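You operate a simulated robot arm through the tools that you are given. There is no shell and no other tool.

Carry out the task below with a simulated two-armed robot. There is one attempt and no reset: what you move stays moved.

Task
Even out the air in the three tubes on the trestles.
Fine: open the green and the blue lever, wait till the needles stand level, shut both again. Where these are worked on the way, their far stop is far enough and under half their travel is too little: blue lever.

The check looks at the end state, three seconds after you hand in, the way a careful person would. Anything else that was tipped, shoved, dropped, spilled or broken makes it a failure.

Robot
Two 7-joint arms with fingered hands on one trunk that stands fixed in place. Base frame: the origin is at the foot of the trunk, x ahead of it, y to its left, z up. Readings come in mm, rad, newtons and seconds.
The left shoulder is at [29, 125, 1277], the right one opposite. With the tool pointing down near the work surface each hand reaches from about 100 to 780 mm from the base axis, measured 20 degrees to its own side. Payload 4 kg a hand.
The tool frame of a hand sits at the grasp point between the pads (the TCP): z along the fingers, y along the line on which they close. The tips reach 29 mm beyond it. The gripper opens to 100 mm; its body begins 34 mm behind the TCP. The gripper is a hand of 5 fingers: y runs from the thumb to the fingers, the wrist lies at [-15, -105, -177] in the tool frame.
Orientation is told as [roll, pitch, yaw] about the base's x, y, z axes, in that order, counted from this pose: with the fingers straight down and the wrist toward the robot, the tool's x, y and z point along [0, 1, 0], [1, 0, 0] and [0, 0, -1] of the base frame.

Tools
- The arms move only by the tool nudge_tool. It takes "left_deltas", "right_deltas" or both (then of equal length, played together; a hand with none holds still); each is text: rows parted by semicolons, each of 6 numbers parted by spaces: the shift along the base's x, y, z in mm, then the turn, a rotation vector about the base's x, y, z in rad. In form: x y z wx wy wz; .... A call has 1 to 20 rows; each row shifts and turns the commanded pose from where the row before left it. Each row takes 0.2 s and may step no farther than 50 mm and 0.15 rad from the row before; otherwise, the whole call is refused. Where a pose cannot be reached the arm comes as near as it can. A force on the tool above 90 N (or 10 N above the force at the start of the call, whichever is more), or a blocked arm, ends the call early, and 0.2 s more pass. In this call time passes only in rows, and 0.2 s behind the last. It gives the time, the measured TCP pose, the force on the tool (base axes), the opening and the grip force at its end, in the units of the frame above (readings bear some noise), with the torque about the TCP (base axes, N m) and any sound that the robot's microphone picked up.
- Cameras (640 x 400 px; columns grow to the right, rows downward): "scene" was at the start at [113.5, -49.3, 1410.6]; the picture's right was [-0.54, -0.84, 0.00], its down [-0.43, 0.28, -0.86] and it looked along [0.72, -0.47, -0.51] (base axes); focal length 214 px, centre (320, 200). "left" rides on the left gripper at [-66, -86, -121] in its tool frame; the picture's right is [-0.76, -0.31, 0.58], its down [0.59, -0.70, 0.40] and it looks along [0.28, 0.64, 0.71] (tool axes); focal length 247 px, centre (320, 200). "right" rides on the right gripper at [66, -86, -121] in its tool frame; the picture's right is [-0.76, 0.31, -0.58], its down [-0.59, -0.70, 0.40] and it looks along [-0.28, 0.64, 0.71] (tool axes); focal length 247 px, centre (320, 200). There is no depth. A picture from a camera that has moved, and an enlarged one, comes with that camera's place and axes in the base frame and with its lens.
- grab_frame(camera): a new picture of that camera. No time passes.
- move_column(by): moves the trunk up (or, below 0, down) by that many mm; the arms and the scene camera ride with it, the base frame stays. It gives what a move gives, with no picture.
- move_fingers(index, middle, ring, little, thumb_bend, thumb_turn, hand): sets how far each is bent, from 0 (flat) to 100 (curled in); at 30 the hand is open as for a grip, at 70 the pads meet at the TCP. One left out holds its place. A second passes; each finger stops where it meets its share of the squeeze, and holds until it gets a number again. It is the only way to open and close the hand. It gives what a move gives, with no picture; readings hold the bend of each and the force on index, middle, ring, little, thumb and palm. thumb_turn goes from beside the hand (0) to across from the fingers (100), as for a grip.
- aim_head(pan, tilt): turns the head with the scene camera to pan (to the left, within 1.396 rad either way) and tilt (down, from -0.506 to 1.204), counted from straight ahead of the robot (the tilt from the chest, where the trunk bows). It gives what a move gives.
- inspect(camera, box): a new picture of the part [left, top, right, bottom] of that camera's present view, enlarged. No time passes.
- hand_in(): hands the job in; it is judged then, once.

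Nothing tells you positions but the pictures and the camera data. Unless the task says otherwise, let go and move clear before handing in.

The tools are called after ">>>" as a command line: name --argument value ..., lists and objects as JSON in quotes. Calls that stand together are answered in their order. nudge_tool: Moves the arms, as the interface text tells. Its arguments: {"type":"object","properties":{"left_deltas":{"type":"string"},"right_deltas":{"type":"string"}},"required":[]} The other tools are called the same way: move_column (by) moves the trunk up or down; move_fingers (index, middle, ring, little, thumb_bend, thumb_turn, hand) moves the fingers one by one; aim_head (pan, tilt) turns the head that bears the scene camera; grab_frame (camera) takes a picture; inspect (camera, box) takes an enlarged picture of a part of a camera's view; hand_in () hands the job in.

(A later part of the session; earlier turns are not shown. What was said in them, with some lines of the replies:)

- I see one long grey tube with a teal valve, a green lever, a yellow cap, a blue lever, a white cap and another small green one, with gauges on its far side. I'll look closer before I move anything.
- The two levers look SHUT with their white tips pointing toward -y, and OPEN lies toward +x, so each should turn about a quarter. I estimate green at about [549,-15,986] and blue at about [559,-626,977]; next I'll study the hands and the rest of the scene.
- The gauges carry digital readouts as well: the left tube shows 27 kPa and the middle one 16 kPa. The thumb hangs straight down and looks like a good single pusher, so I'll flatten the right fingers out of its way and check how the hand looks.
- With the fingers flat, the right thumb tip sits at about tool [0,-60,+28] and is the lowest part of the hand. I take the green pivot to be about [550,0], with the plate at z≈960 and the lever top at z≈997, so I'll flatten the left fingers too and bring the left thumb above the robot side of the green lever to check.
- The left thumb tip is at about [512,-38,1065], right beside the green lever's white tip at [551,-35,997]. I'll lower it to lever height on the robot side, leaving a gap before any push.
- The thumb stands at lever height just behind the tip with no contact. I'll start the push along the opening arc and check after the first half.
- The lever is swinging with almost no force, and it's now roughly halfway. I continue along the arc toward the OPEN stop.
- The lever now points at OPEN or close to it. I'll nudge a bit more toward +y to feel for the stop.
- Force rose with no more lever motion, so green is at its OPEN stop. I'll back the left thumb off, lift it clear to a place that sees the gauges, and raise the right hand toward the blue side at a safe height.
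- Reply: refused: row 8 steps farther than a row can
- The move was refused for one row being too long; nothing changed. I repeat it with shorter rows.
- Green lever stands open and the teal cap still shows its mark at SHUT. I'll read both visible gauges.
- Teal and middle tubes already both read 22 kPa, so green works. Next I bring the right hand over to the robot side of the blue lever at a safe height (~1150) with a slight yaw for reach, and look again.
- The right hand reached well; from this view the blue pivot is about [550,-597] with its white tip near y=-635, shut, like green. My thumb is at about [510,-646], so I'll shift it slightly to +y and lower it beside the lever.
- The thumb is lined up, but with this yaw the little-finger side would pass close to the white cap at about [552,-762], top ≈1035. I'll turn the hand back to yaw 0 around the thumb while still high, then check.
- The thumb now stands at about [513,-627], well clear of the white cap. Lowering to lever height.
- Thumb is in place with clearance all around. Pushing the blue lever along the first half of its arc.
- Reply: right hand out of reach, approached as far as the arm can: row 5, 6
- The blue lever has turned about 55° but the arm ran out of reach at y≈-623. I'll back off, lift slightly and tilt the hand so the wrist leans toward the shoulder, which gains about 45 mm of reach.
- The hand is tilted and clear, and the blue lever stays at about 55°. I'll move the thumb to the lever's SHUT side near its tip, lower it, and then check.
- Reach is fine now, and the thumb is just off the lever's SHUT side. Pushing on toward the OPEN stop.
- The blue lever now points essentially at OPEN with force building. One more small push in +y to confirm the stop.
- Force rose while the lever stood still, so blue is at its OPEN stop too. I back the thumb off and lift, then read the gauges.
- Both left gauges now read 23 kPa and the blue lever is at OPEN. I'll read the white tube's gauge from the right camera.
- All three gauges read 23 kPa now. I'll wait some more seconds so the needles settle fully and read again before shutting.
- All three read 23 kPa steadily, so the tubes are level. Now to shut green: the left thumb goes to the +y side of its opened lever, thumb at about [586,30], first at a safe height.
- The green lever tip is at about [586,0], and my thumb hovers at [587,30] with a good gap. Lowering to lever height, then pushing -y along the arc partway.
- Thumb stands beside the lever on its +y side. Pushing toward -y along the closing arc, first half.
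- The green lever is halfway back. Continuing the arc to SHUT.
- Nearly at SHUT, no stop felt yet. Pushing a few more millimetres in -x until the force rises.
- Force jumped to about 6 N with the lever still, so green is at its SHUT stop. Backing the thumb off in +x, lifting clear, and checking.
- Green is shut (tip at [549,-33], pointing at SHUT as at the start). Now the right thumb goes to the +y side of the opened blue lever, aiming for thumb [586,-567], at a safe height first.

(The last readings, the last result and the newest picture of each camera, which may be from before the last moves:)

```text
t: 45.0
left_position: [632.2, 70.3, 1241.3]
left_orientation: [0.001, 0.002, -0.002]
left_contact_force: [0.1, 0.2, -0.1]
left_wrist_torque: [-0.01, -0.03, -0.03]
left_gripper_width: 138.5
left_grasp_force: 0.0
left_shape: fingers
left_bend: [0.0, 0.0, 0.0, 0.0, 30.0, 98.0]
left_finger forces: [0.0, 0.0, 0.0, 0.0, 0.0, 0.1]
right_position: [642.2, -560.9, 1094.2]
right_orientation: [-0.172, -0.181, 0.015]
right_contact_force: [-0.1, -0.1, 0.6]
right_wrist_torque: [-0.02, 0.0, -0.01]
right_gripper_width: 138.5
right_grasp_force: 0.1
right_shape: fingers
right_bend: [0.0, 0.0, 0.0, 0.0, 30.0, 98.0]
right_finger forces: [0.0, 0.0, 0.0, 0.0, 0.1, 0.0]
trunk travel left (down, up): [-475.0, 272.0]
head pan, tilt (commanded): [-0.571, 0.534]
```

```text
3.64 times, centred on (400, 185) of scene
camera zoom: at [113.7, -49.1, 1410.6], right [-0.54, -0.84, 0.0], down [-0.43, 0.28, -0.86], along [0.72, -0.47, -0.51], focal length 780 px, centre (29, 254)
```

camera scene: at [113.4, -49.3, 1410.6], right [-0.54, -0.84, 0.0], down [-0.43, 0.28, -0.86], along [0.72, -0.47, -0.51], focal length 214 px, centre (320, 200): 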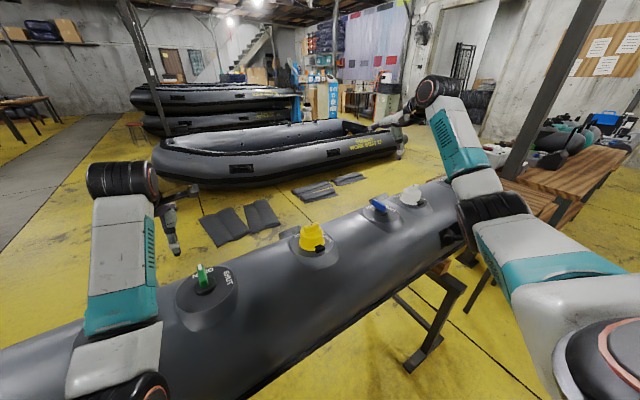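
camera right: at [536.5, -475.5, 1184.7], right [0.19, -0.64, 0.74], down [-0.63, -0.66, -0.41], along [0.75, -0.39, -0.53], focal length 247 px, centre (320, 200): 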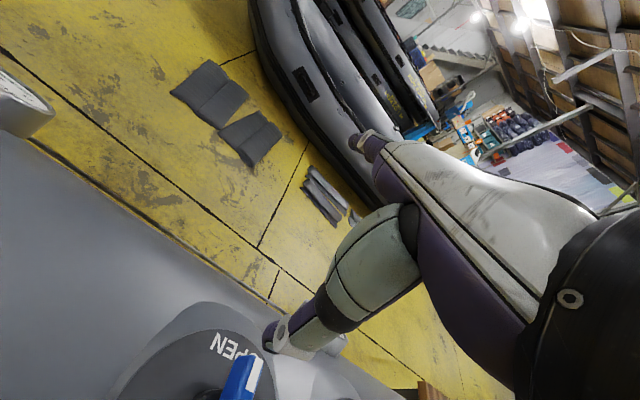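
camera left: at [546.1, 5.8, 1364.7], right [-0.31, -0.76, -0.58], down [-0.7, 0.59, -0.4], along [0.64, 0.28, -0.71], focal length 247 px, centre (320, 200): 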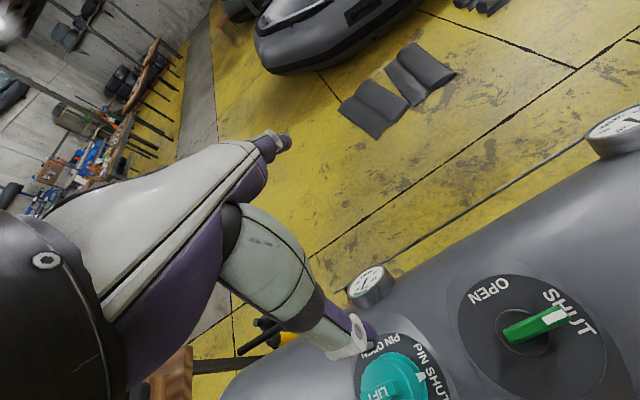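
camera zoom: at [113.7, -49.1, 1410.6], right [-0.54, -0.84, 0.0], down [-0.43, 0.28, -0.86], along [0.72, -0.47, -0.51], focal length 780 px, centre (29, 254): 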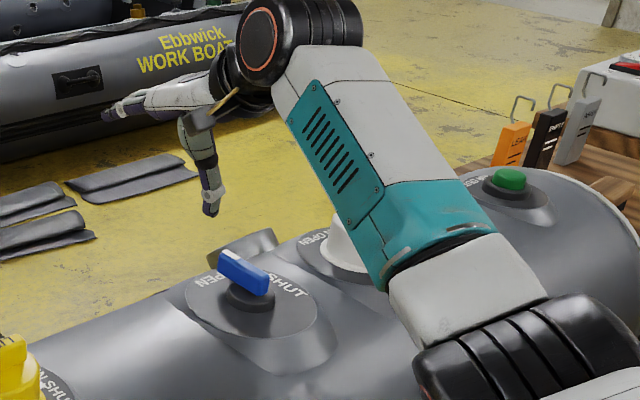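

Blue lever tip is at [585,-599] and the thumb hovers at about [585,-566]. Lowering to lever height.

>>> nudge_tool --right_deltas "0 0 -25 0 0 0; 0 0 -25 0 0 0; 0 0 -18 0 0 0; 0 0 -12 0 0 0; 0 0 0 0 0 0"

>>> grab_frame --camera "right"

>>> inspect --camera "scene" --box '[340, 130, 460, 240]'

```text
t: 46.2
left_position: [631.0, 70.7, 1242.4]
left_orientation: [-0.001, 0.003, 0.0]
left_contact_force: [0.2, -0.7, 1.0]
left_wrist_torque: [-0.03, -0.01, -0.01]
left_gripper_width: 138.2
left_grasp_force: 0.0
left_shape: fingers
left_bend: [0.0, 0.0, 0.0, 0.0, 30.0, 98.0]
left_finger forces: [0.1, 0.0, 0.0, 0.0, 0.0, 0.0]
right_position: [643.2, -560.7, 1014.5]
right_orientation: [-0.172, -0.18, 0.017]
right_contact_force: [-0.1, 0.2, -0.3]
right_wrist_torque: [0.01, 0.04, -0.01]
right_gripper_width: 138.6
right_grasp_force: 0.1
right_shape: fingers
right_bend: [0.0, 0.0, 0.0, 0.0, 30.0, 98.0]
right_finger forces: [0.1, 0.1, 0.1, 0.1, 0.1, 0.0]
trunk travel left (down, up): [-475.0, 272.0]
head pan, tilt (commanded): [-0.571, 0.534]
```

```text
taken
camera right: at [537.1, -475.8, 1104.5], right [0.19, -0.64, 0.74], down [-0.63, -0.66, -0.41], along [0.75, -0.39, -0.53], focal length 247 px, centre (320, 200)
```

right: 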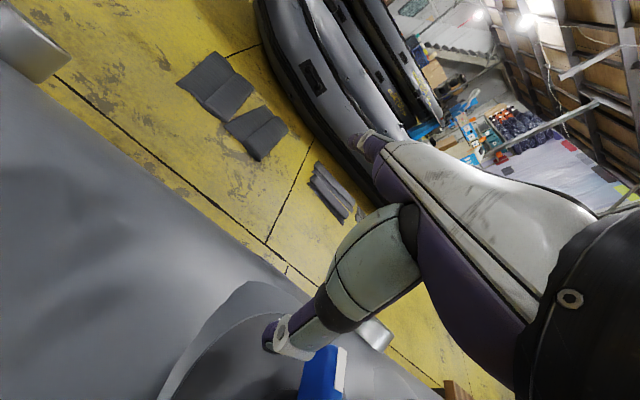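

```text
3.64 times, centred on (400, 185) of scene
camera zoom: at [113.6, -49.3, 1410.6], right [-0.54, -0.84, 0.0], down [-0.43, 0.28, -0.86], along [0.72, -0.47, -0.51], focal length 780 px, centre (29, 254)
```

zoom: 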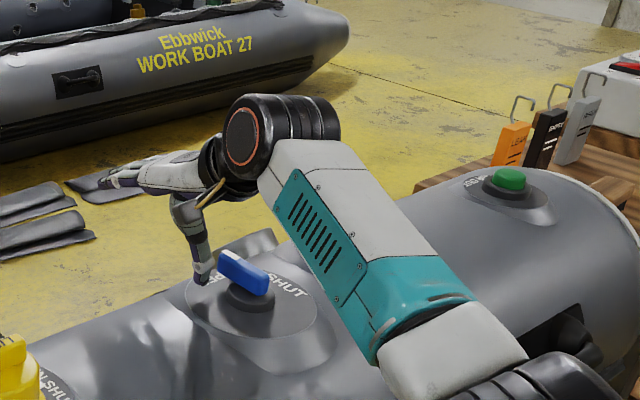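

In place beside the lever. Pushing -y along the closing arc, first half.

>>> nudge_tool --right_deltas "0 -7 0 0 0 0; 0 -7 0 0 0 0; 2 -8 0 0 0 0; 2 -8 0 0 0 0; -1 -8 0 0 0 0; -1 -8 0 0 0 0; 0 0 0 0 0 0"

>>> grab_frame --camera "right"

>>> inspect --camera "scene" --box '[340, 130, 460, 240]'

```text
t: 47.8
left_position: [632.0, 69.9, 1242.0]
left_orientation: [0.001, 0.002, -0.001]
left_contact_force: [-0.1, -0.2, 0.0]
left_wrist_torque: [0.01, 0.02, -0.05]
left_gripper_width: 138.3
left_grasp_force: 0.1
left_shape: fingers
left_bend: [0.0, 0.0, 0.0, 0.0, 30.0, 98.0]
left_finger forces: [0.0, 0.0, 0.0, 0.0, 0.1, 0.0]
right_position: [644.9, -608.0, 1013.2]
right_orientation: [-0.172, -0.181, 0.018]
right_contact_force: [-0.1, 0.0, -0.2]
right_wrist_torque: [-0.02, 0.01, -0.02]
right_gripper_width: 138.1
right_grasp_force: 0.0
right_shape: fingers
right_bend: [0.0, 0.0, 0.0, 0.0, 30.0, 97.0]
right_finger forces: [0.0, 0.1, 0.0, 0.1, 0.2, 0.0]
trunk travel left (down, up): [-475.0, 272.0]
head pan, tilt (commanded): [-0.571, 0.534]
```

```text
taken
camera right: at [539.7, -521.9, 1104.5], right [0.19, -0.64, 0.74], down [-0.63, -0.66, -0.41], along [0.75, -0.39, -0.53], focal length 247 px, centre (320, 200)
```

right: 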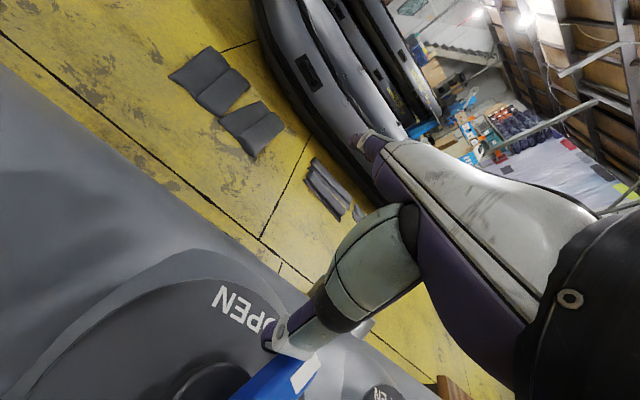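

```text
3.64 times, centred on (400, 185) of scene
camera zoom: at [113.6, -49.3, 1410.5], right [-0.54, -0.84, 0.0], down [-0.43, 0.28, -0.86], along [0.72, -0.47, -0.51], focal length 780 px, centre (29, 254)
```

zoom: 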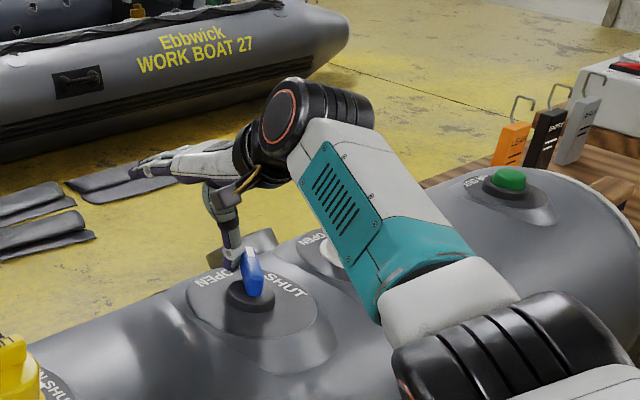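

Blue is about halfway back. Continuing to SHUT.

>>> nudge_tool --right_deltas "-4 -6 0 0 0 0; -4 -6 0 0 0 0; -6 -5 0 0 0 0; -6 -4 0 0 0 0; -4 -1 0 0 0 0; 0 0 0 0 0 0"

>>> grab_frame --camera "right"

>>> inspect --camera "scene" --box '[340, 130, 460, 240]'

```text
t: 49.2
left_position: [631.8, 71.8, 1242.6]
left_orientation: [0.001, 0.002, 0.002]
left_contact_force: [0.2, 1.0, 0.7]
left_wrist_torque: [0.0, 0.02, 0.02]
left_gripper_width: 138.1
left_grasp_force: 0.0
left_shape: fingers
left_bend: [0.0, 0.0, 0.0, 0.0, 30.0, 98.0]
left_finger forces: [0.1, 0.0, 0.0, 0.0, 0.1, 0.1]
right_position: [620.5, -627.8, 1015.3]
right_orientation: [-0.173, -0.182, 0.017]
right_contact_force: [4.0, 1.3, 3.9]
right_wrist_torque: [0.0, 0.12, -0.04]
right_gripper_width: 134.5
right_grasp_force: 3.3
right_shape: fingers
right_bend: [0.0, 0.0, 0.0, 0.0, 32.0, 98.0]
right_finger forces: [0.0, 0.0, 0.1, 0.1, 5.9, 0.0]
trunk travel left (down, up): [-475.0, 272.0]
head pan, tilt (commanded): [-0.571, 0.534]
```

```text
taken
camera right: at [515.5, -542.9, 1105.5], right [0.19, -0.64, 0.74], down [-0.63, -0.66, -0.41], along [0.76, -0.39, -0.53], focal length 247 px, centre (320, 200)
```

right: 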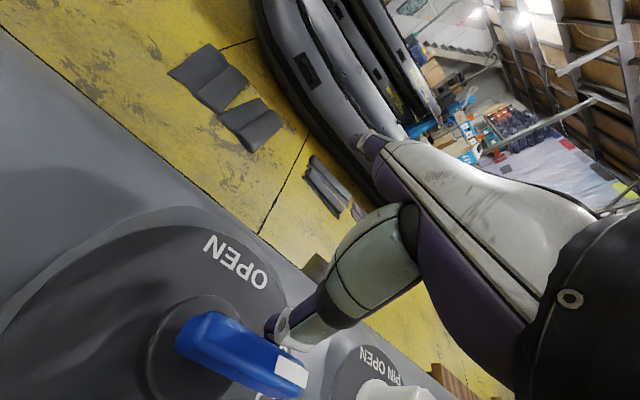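

```text
3.64 times, centred on (400, 185) of scene
camera zoom: at [114.1, -48.8, 1410.6], right [-0.54, -0.84, 0.0], down [-0.43, 0.28, -0.86], along [0.72, -0.47, -0.51], focal length 780 px, centre (29, 254)
```

zoom: 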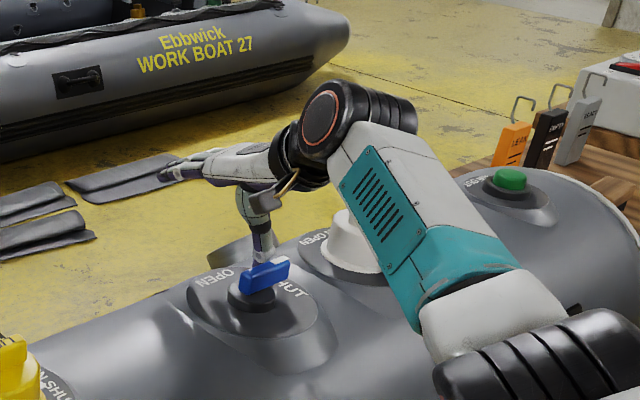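

Force on the thumb has risen to about 6 N, so it's likely at the stop. A small extra push will confirm.

>>> nudge_tool --right_deltas "-2 0 0 0 0 0; -1.5 0 0 0 0 0; 0 0 0 0 0 0"

>>> grab_frame --camera "right"

>>> inspect --camera "scene" --box '[340, 130, 460, 240]'

```text
t: 50.0
left_position: [632.9, 71.5, 1242.1]
left_orientation: [0.0, 0.004, 0.004]
left_contact_force: [0.3, 0.0, 0.2]
left_wrist_torque: [0.01, 0.02, 0.03]
left_gripper_width: 138.1
left_grasp_force: 0.1
left_shape: fingers
left_bend: [0.0, 0.0, 0.0, 0.0, 30.0, 98.0]
left_finger forces: [0.1, 0.0, 0.1, 0.0, 0.1, 0.1]
right_position: [617.4, -628.2, 1015.5]
right_orientation: [-0.171, -0.181, 0.016]
right_contact_force: [10.1, 2.5, 5.9]
right_wrist_torque: [0.0, 0.24, -0.06]
right_gripper_width: 130.4
right_grasp_force: 5.4
right_shape: fingers
right_bend: [0.0, 0.0, 0.0, 0.0, 34.0, 98.0]
right_finger forces: [0.0, 0.0, 0.0, 0.1, 10.9, 0.0]
trunk travel left (down, up): [-475.0, 272.0]
head pan, tilt (commanded): [-0.571, 0.534]
```

```text
taken
camera right: at [512.3, -542.9, 1105.6], right [0.19, -0.64, 0.74], down [-0.63, -0.66, -0.41], along [0.76, -0.39, -0.53], focal length 247 px, centre (320, 200)
```

right: 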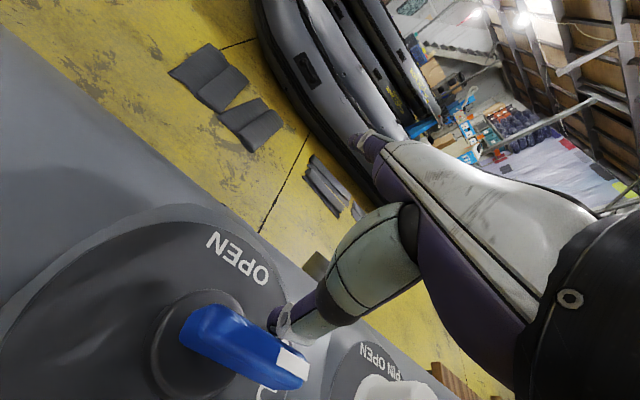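

```text
3.64 times, centred on (400, 185) of scene
camera zoom: at [114.4, -48.4, 1410.5], right [-0.54, -0.84, 0.0], down [-0.43, 0.27, -0.86], along [0.72, -0.47, -0.51], focal length 780 px, centre (29, 254)
```

zoom: 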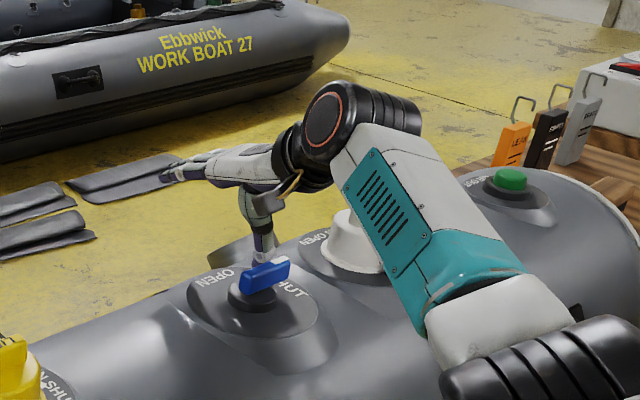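

The force rises while the lever stands still, so blue is at its SHUT stop. Backing off in +x, then lifting clear and verifying.

>>> nudge_tool --right_deltas "6 0 0 0 0 0; 8 2 0 0 0 0; 0 2 15 0 0 0; 0 0 30 0 0 0; -10 5 40 0 0 0; -15 5 40 0 0 0; -20 10 40 0 0 0; -20 10 40 0 0 0; 0 0 0 0 0 0; 0 0 0 0 0 0"

>>> grab_frame --camera "right"

>>> grab_frame --camera "scene"

>>> grab_frame --camera "left"

```text
t: 52.2
left_position: [631.3, 71.0, 1242.3]
left_orientation: [0.0, -0.003, -0.001]
left_contact_force: [-0.1, -0.3, 0.1]
left_wrist_torque: [0.0, -0.01, 0.0]
left_gripper_width: 138.5
left_grasp_force: 0.0
left_shape: fingers
left_bend: [0.0, 0.0, 0.0, 0.0, 30.0, 98.0]
left_finger forces: [0.0, 0.1, 0.0, 0.0, 0.0, 0.0]
right_position: [561.7, -596.5, 1220.5]
right_orientation: [-0.173, -0.181, 0.017]
right_contact_force: [-0.1, -0.4, 1.0]
right_wrist_torque: [-0.03, 0.01, -0.01]
right_gripper_width: 138.0
right_grasp_force: 0.1
right_shape: fingers
right_bend: [0.0, 0.0, 0.0, 0.0, 30.0, 98.0]
right_finger forces: [0.0, 0.0, 0.0, 0.1, 0.0, 0.0]
trunk travel left (down, up): [-475.0, 272.0]
head pan, tilt (commanded): [-0.571, 0.534]
```

```text
taken
camera right: at [457.0, -511.0, 1311.6], right [0.19, -0.64, 0.74], down [-0.63, -0.66, -0.41], along [0.75, -0.39, -0.53], focal length 247 px, centre (320, 200)
```

right: 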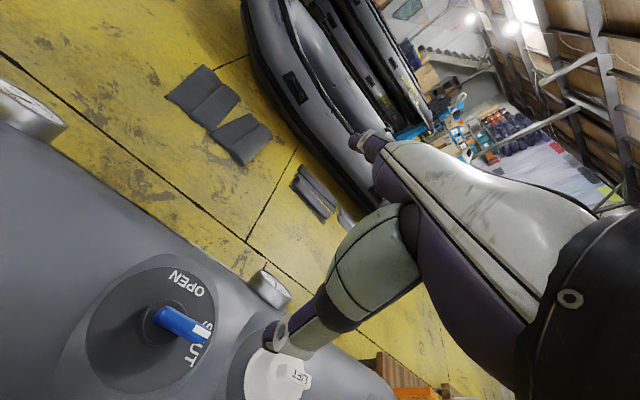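

```text
taken
camera scene: at [113.2, -49.0, 1410.6], right [-0.54, -0.84, 0.0], down [-0.43, 0.28, -0.86], along [0.72, -0.47, -0.51], focal length 214 px, centre (320, 200)
```

scene: 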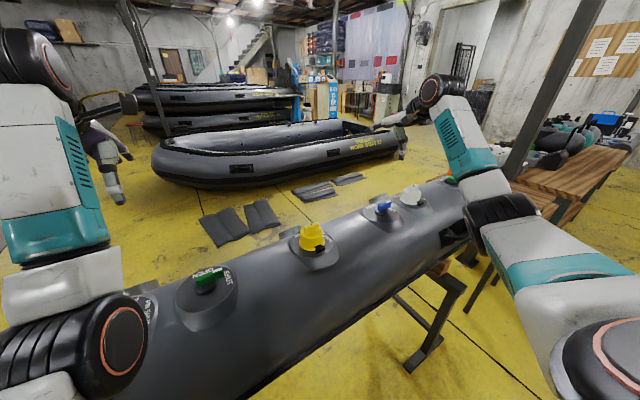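

```text
taken
camera left: at [546.0, 6.6, 1364.7], right [-0.31, -0.76, -0.58], down [-0.7, 0.59, -0.4], along [0.64, 0.28, -0.71], focal length 247 px, centre (320, 200)
```

left: 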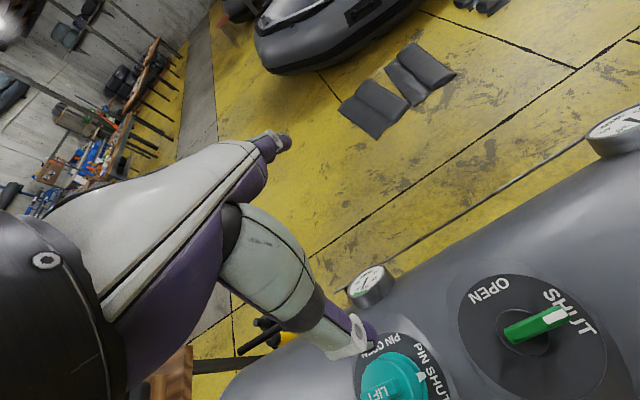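

Both levers look shut. A last close check of the lever, gauges and caps.

>>> inspect --camera "right" --box '[60, 250, 320, 400]'

>>> inspect --camera "right" --box '[245, 265, 295, 300]'

>>> inspect --camera "left" --box '[335, 255, 405, 305]'

>>> inspect --camera "left" --box '[570, 90, 640, 150]'

>>> inspect --camera "left" --box '[340, 270, 640, 400]'

>>> inspect --camera "scene" --box '[280, 160, 480, 285]'

```text
2.46 times, centred on (190, 325) of right
camera zoom: at [457.0, -511.0, 1311.6], right [0.19, -0.64, 0.74], down [-0.63, -0.66, -0.41], along [0.75, -0.39, -0.53], focal length 608 px, centre (640, -108)
```

zoom: 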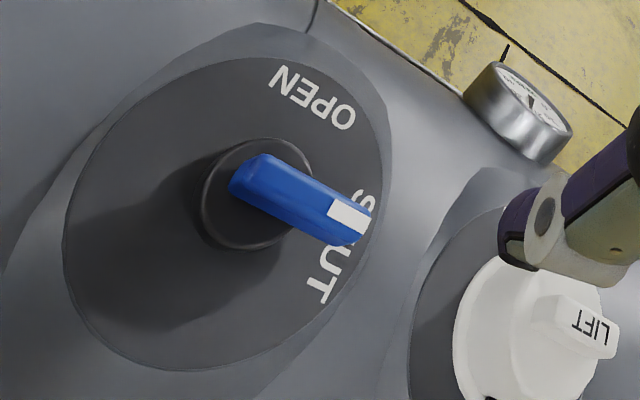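

```text
11.43 times, centred on (270, 282) of right
camera zoom: at [457.0, -511.0, 1311.6], right [0.19, -0.64, 0.74], down [-0.63, -0.66, -0.41], along [0.75, -0.39, -0.53], focal length 2823 px, centre (891, -743)
```

zoom: 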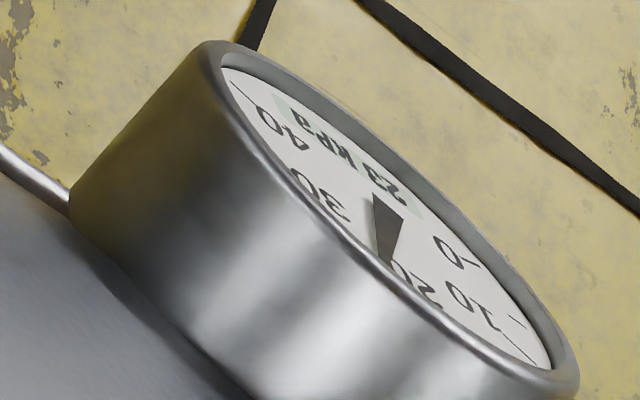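

```text
8.00 times, centred on (370, 280) of left
camera zoom: at [546.0, 6.6, 1364.7], right [-0.31, -0.76, -0.58], down [-0.7, 0.59, -0.4], along [0.64, 0.28, -0.71], focal length 1976 px, centre (-80, -440)
```

zoom: 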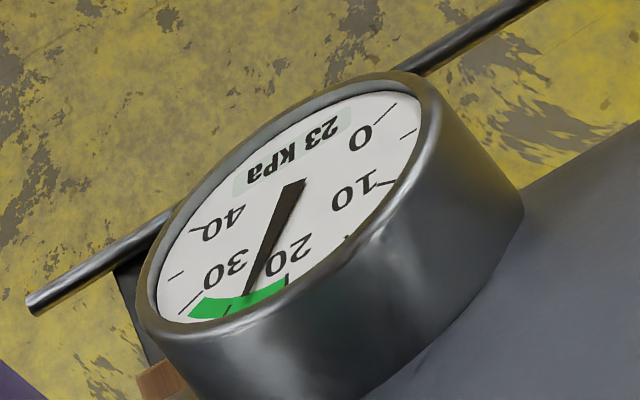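

```text
6.67 times, centred on (605, 120) of left
camera zoom: at [546.0, 6.6, 1364.7], right [-0.31, -0.76, -0.58], down [-0.7, 0.59, -0.4], along [0.64, 0.28, -0.71], focal length 1646 px, centre (-1580, 733)
```

zoom: 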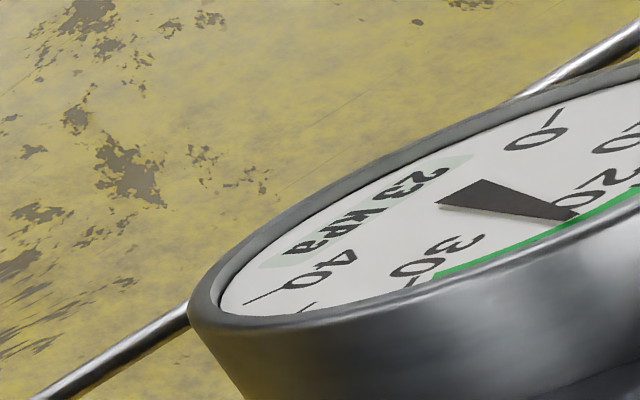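

```text
2.13 times, centred on (490, 335) of left
camera zoom: at [546.0, 6.6, 1364.7], right [-0.31, -0.76, -0.58], down [-0.7, 0.59, -0.4], along [0.64, 0.28, -0.71], focal length 527 px, centre (-43, -88)
```

zoom: 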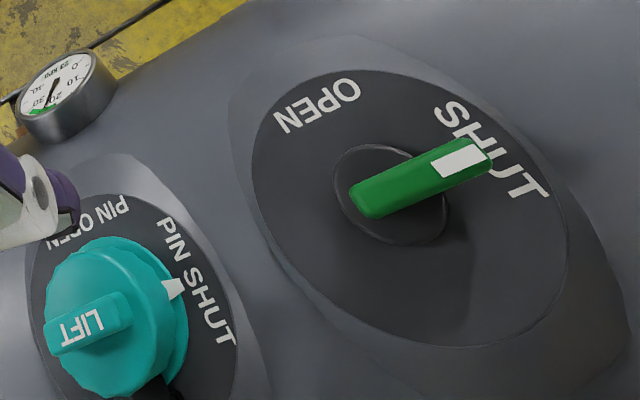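

```text
3.20 times, centred on (380, 222) of scene
camera zoom: at [113.2, -49.0, 1410.6], right [-0.54, -0.84, 0.0], down [-0.43, 0.28, -0.86], along [0.72, -0.47, -0.51], focal length 686 px, centre (128, 128)
```

zoom: 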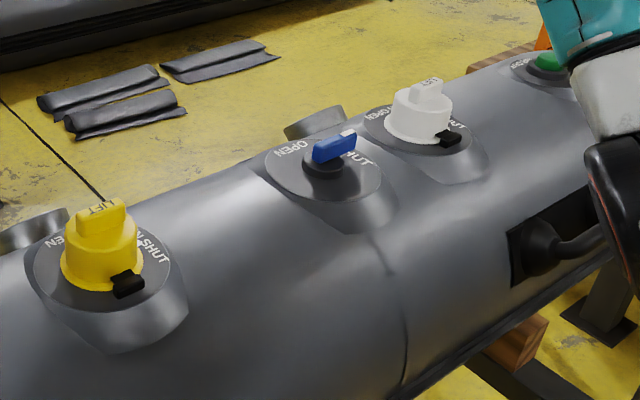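

Everything checks out: all three gauges read 23 kPa, both levers are at SHUT as at the start, and the caps are untouched. I'll retreat both hands a bit farther from the tube, then hand in.

>>> nudge_tool --right_deltas "-25 20 25 0 0 0; -30 22 25 0 0 0; -30 22 25 0 0 0; -30 22 25 0 0 0; 0 0 0 0 0 0" --left_deltas "0 0 20 0 0 0; 0 0 25 0 0 0; 0 0 25 0 0 0; 0 0 10 0 0 0; 0 0 0 0 0 0"

>>> grab_frame --camera "scene"

```text
t: 53.4
left_position: [633.9, 71.9, 1322.9]
left_orientation: [0.0, 0.002, 0.001]
left_contact_force: [-0.3, -1.1, 0.1]
left_wrist_torque: [0.0, 0.01, -0.02]
left_gripper_width: 138.4
left_grasp_force: 0.0
left_shape: fingers
left_bend: [0.0, 0.0, 0.0, 0.0, 30.0, 98.0]
left_finger forces: [0.1, 0.0, 0.1, 0.0, 0.1, 0.1]
right_position: [451.1, -505.2, 1316.8]
right_orientation: [-0.17, -0.179, 0.016]
right_contact_force: [-0.2, -0.7, -1.1]
right_wrist_torque: [0.03, 0.0, -0.01]
right_gripper_width: 138.4
right_grasp_force: 0.0
right_shape: fingers
right_bend: [0.0, 0.0, 0.0, 0.0, 30.0, 98.0]
right_finger forces: [0.0, 0.0, 0.0, 0.0, 0.0, 0.0]
trunk travel left (down, up): [-475.0, 272.0]
head pan, tilt (commanded): [-0.571, 0.534]
```

```text
taken
camera scene: at [114.2, -49.7, 1410.4], right [-0.54, -0.84, 0.0], down [-0.43, 0.28, -0.86], along [0.72, -0.46, -0.51], focal length 214 px, centre (320, 200)
```

scene: 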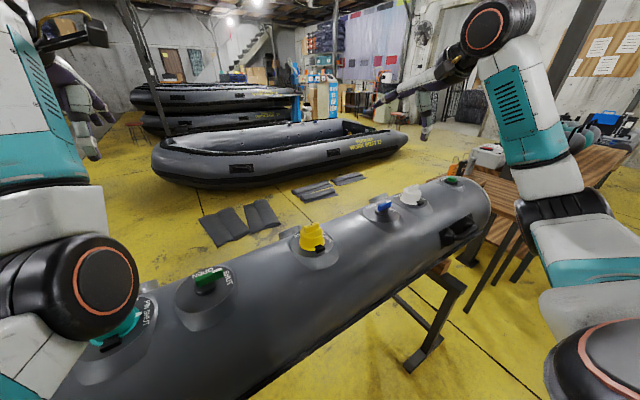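

Both hands are clear, the levers are shut, the gauges are level and nothing else has moved. Handing in.

>>> hand_in

```text
The job is handed in.
```

The air is evened out: all three gauges read a steady 23 kPa. At the start I read 27 kPa on the left tube and 16 kPa on the middle one; I took no starting reading of the third.

- **Green lever:** opened to its far stop, then shut again.
- **Blue lever:** also opened to its far stop, past the half travel you required. It took two pushes, because the right arm ran out of reach about 55° into the turn. It is shut again.
- **Everything else:** I saw no change to the teal, yellow or white caps, and both hands were clear of the tubes before I handed in.

The hand-in was accepted, but it gave no result from the check.
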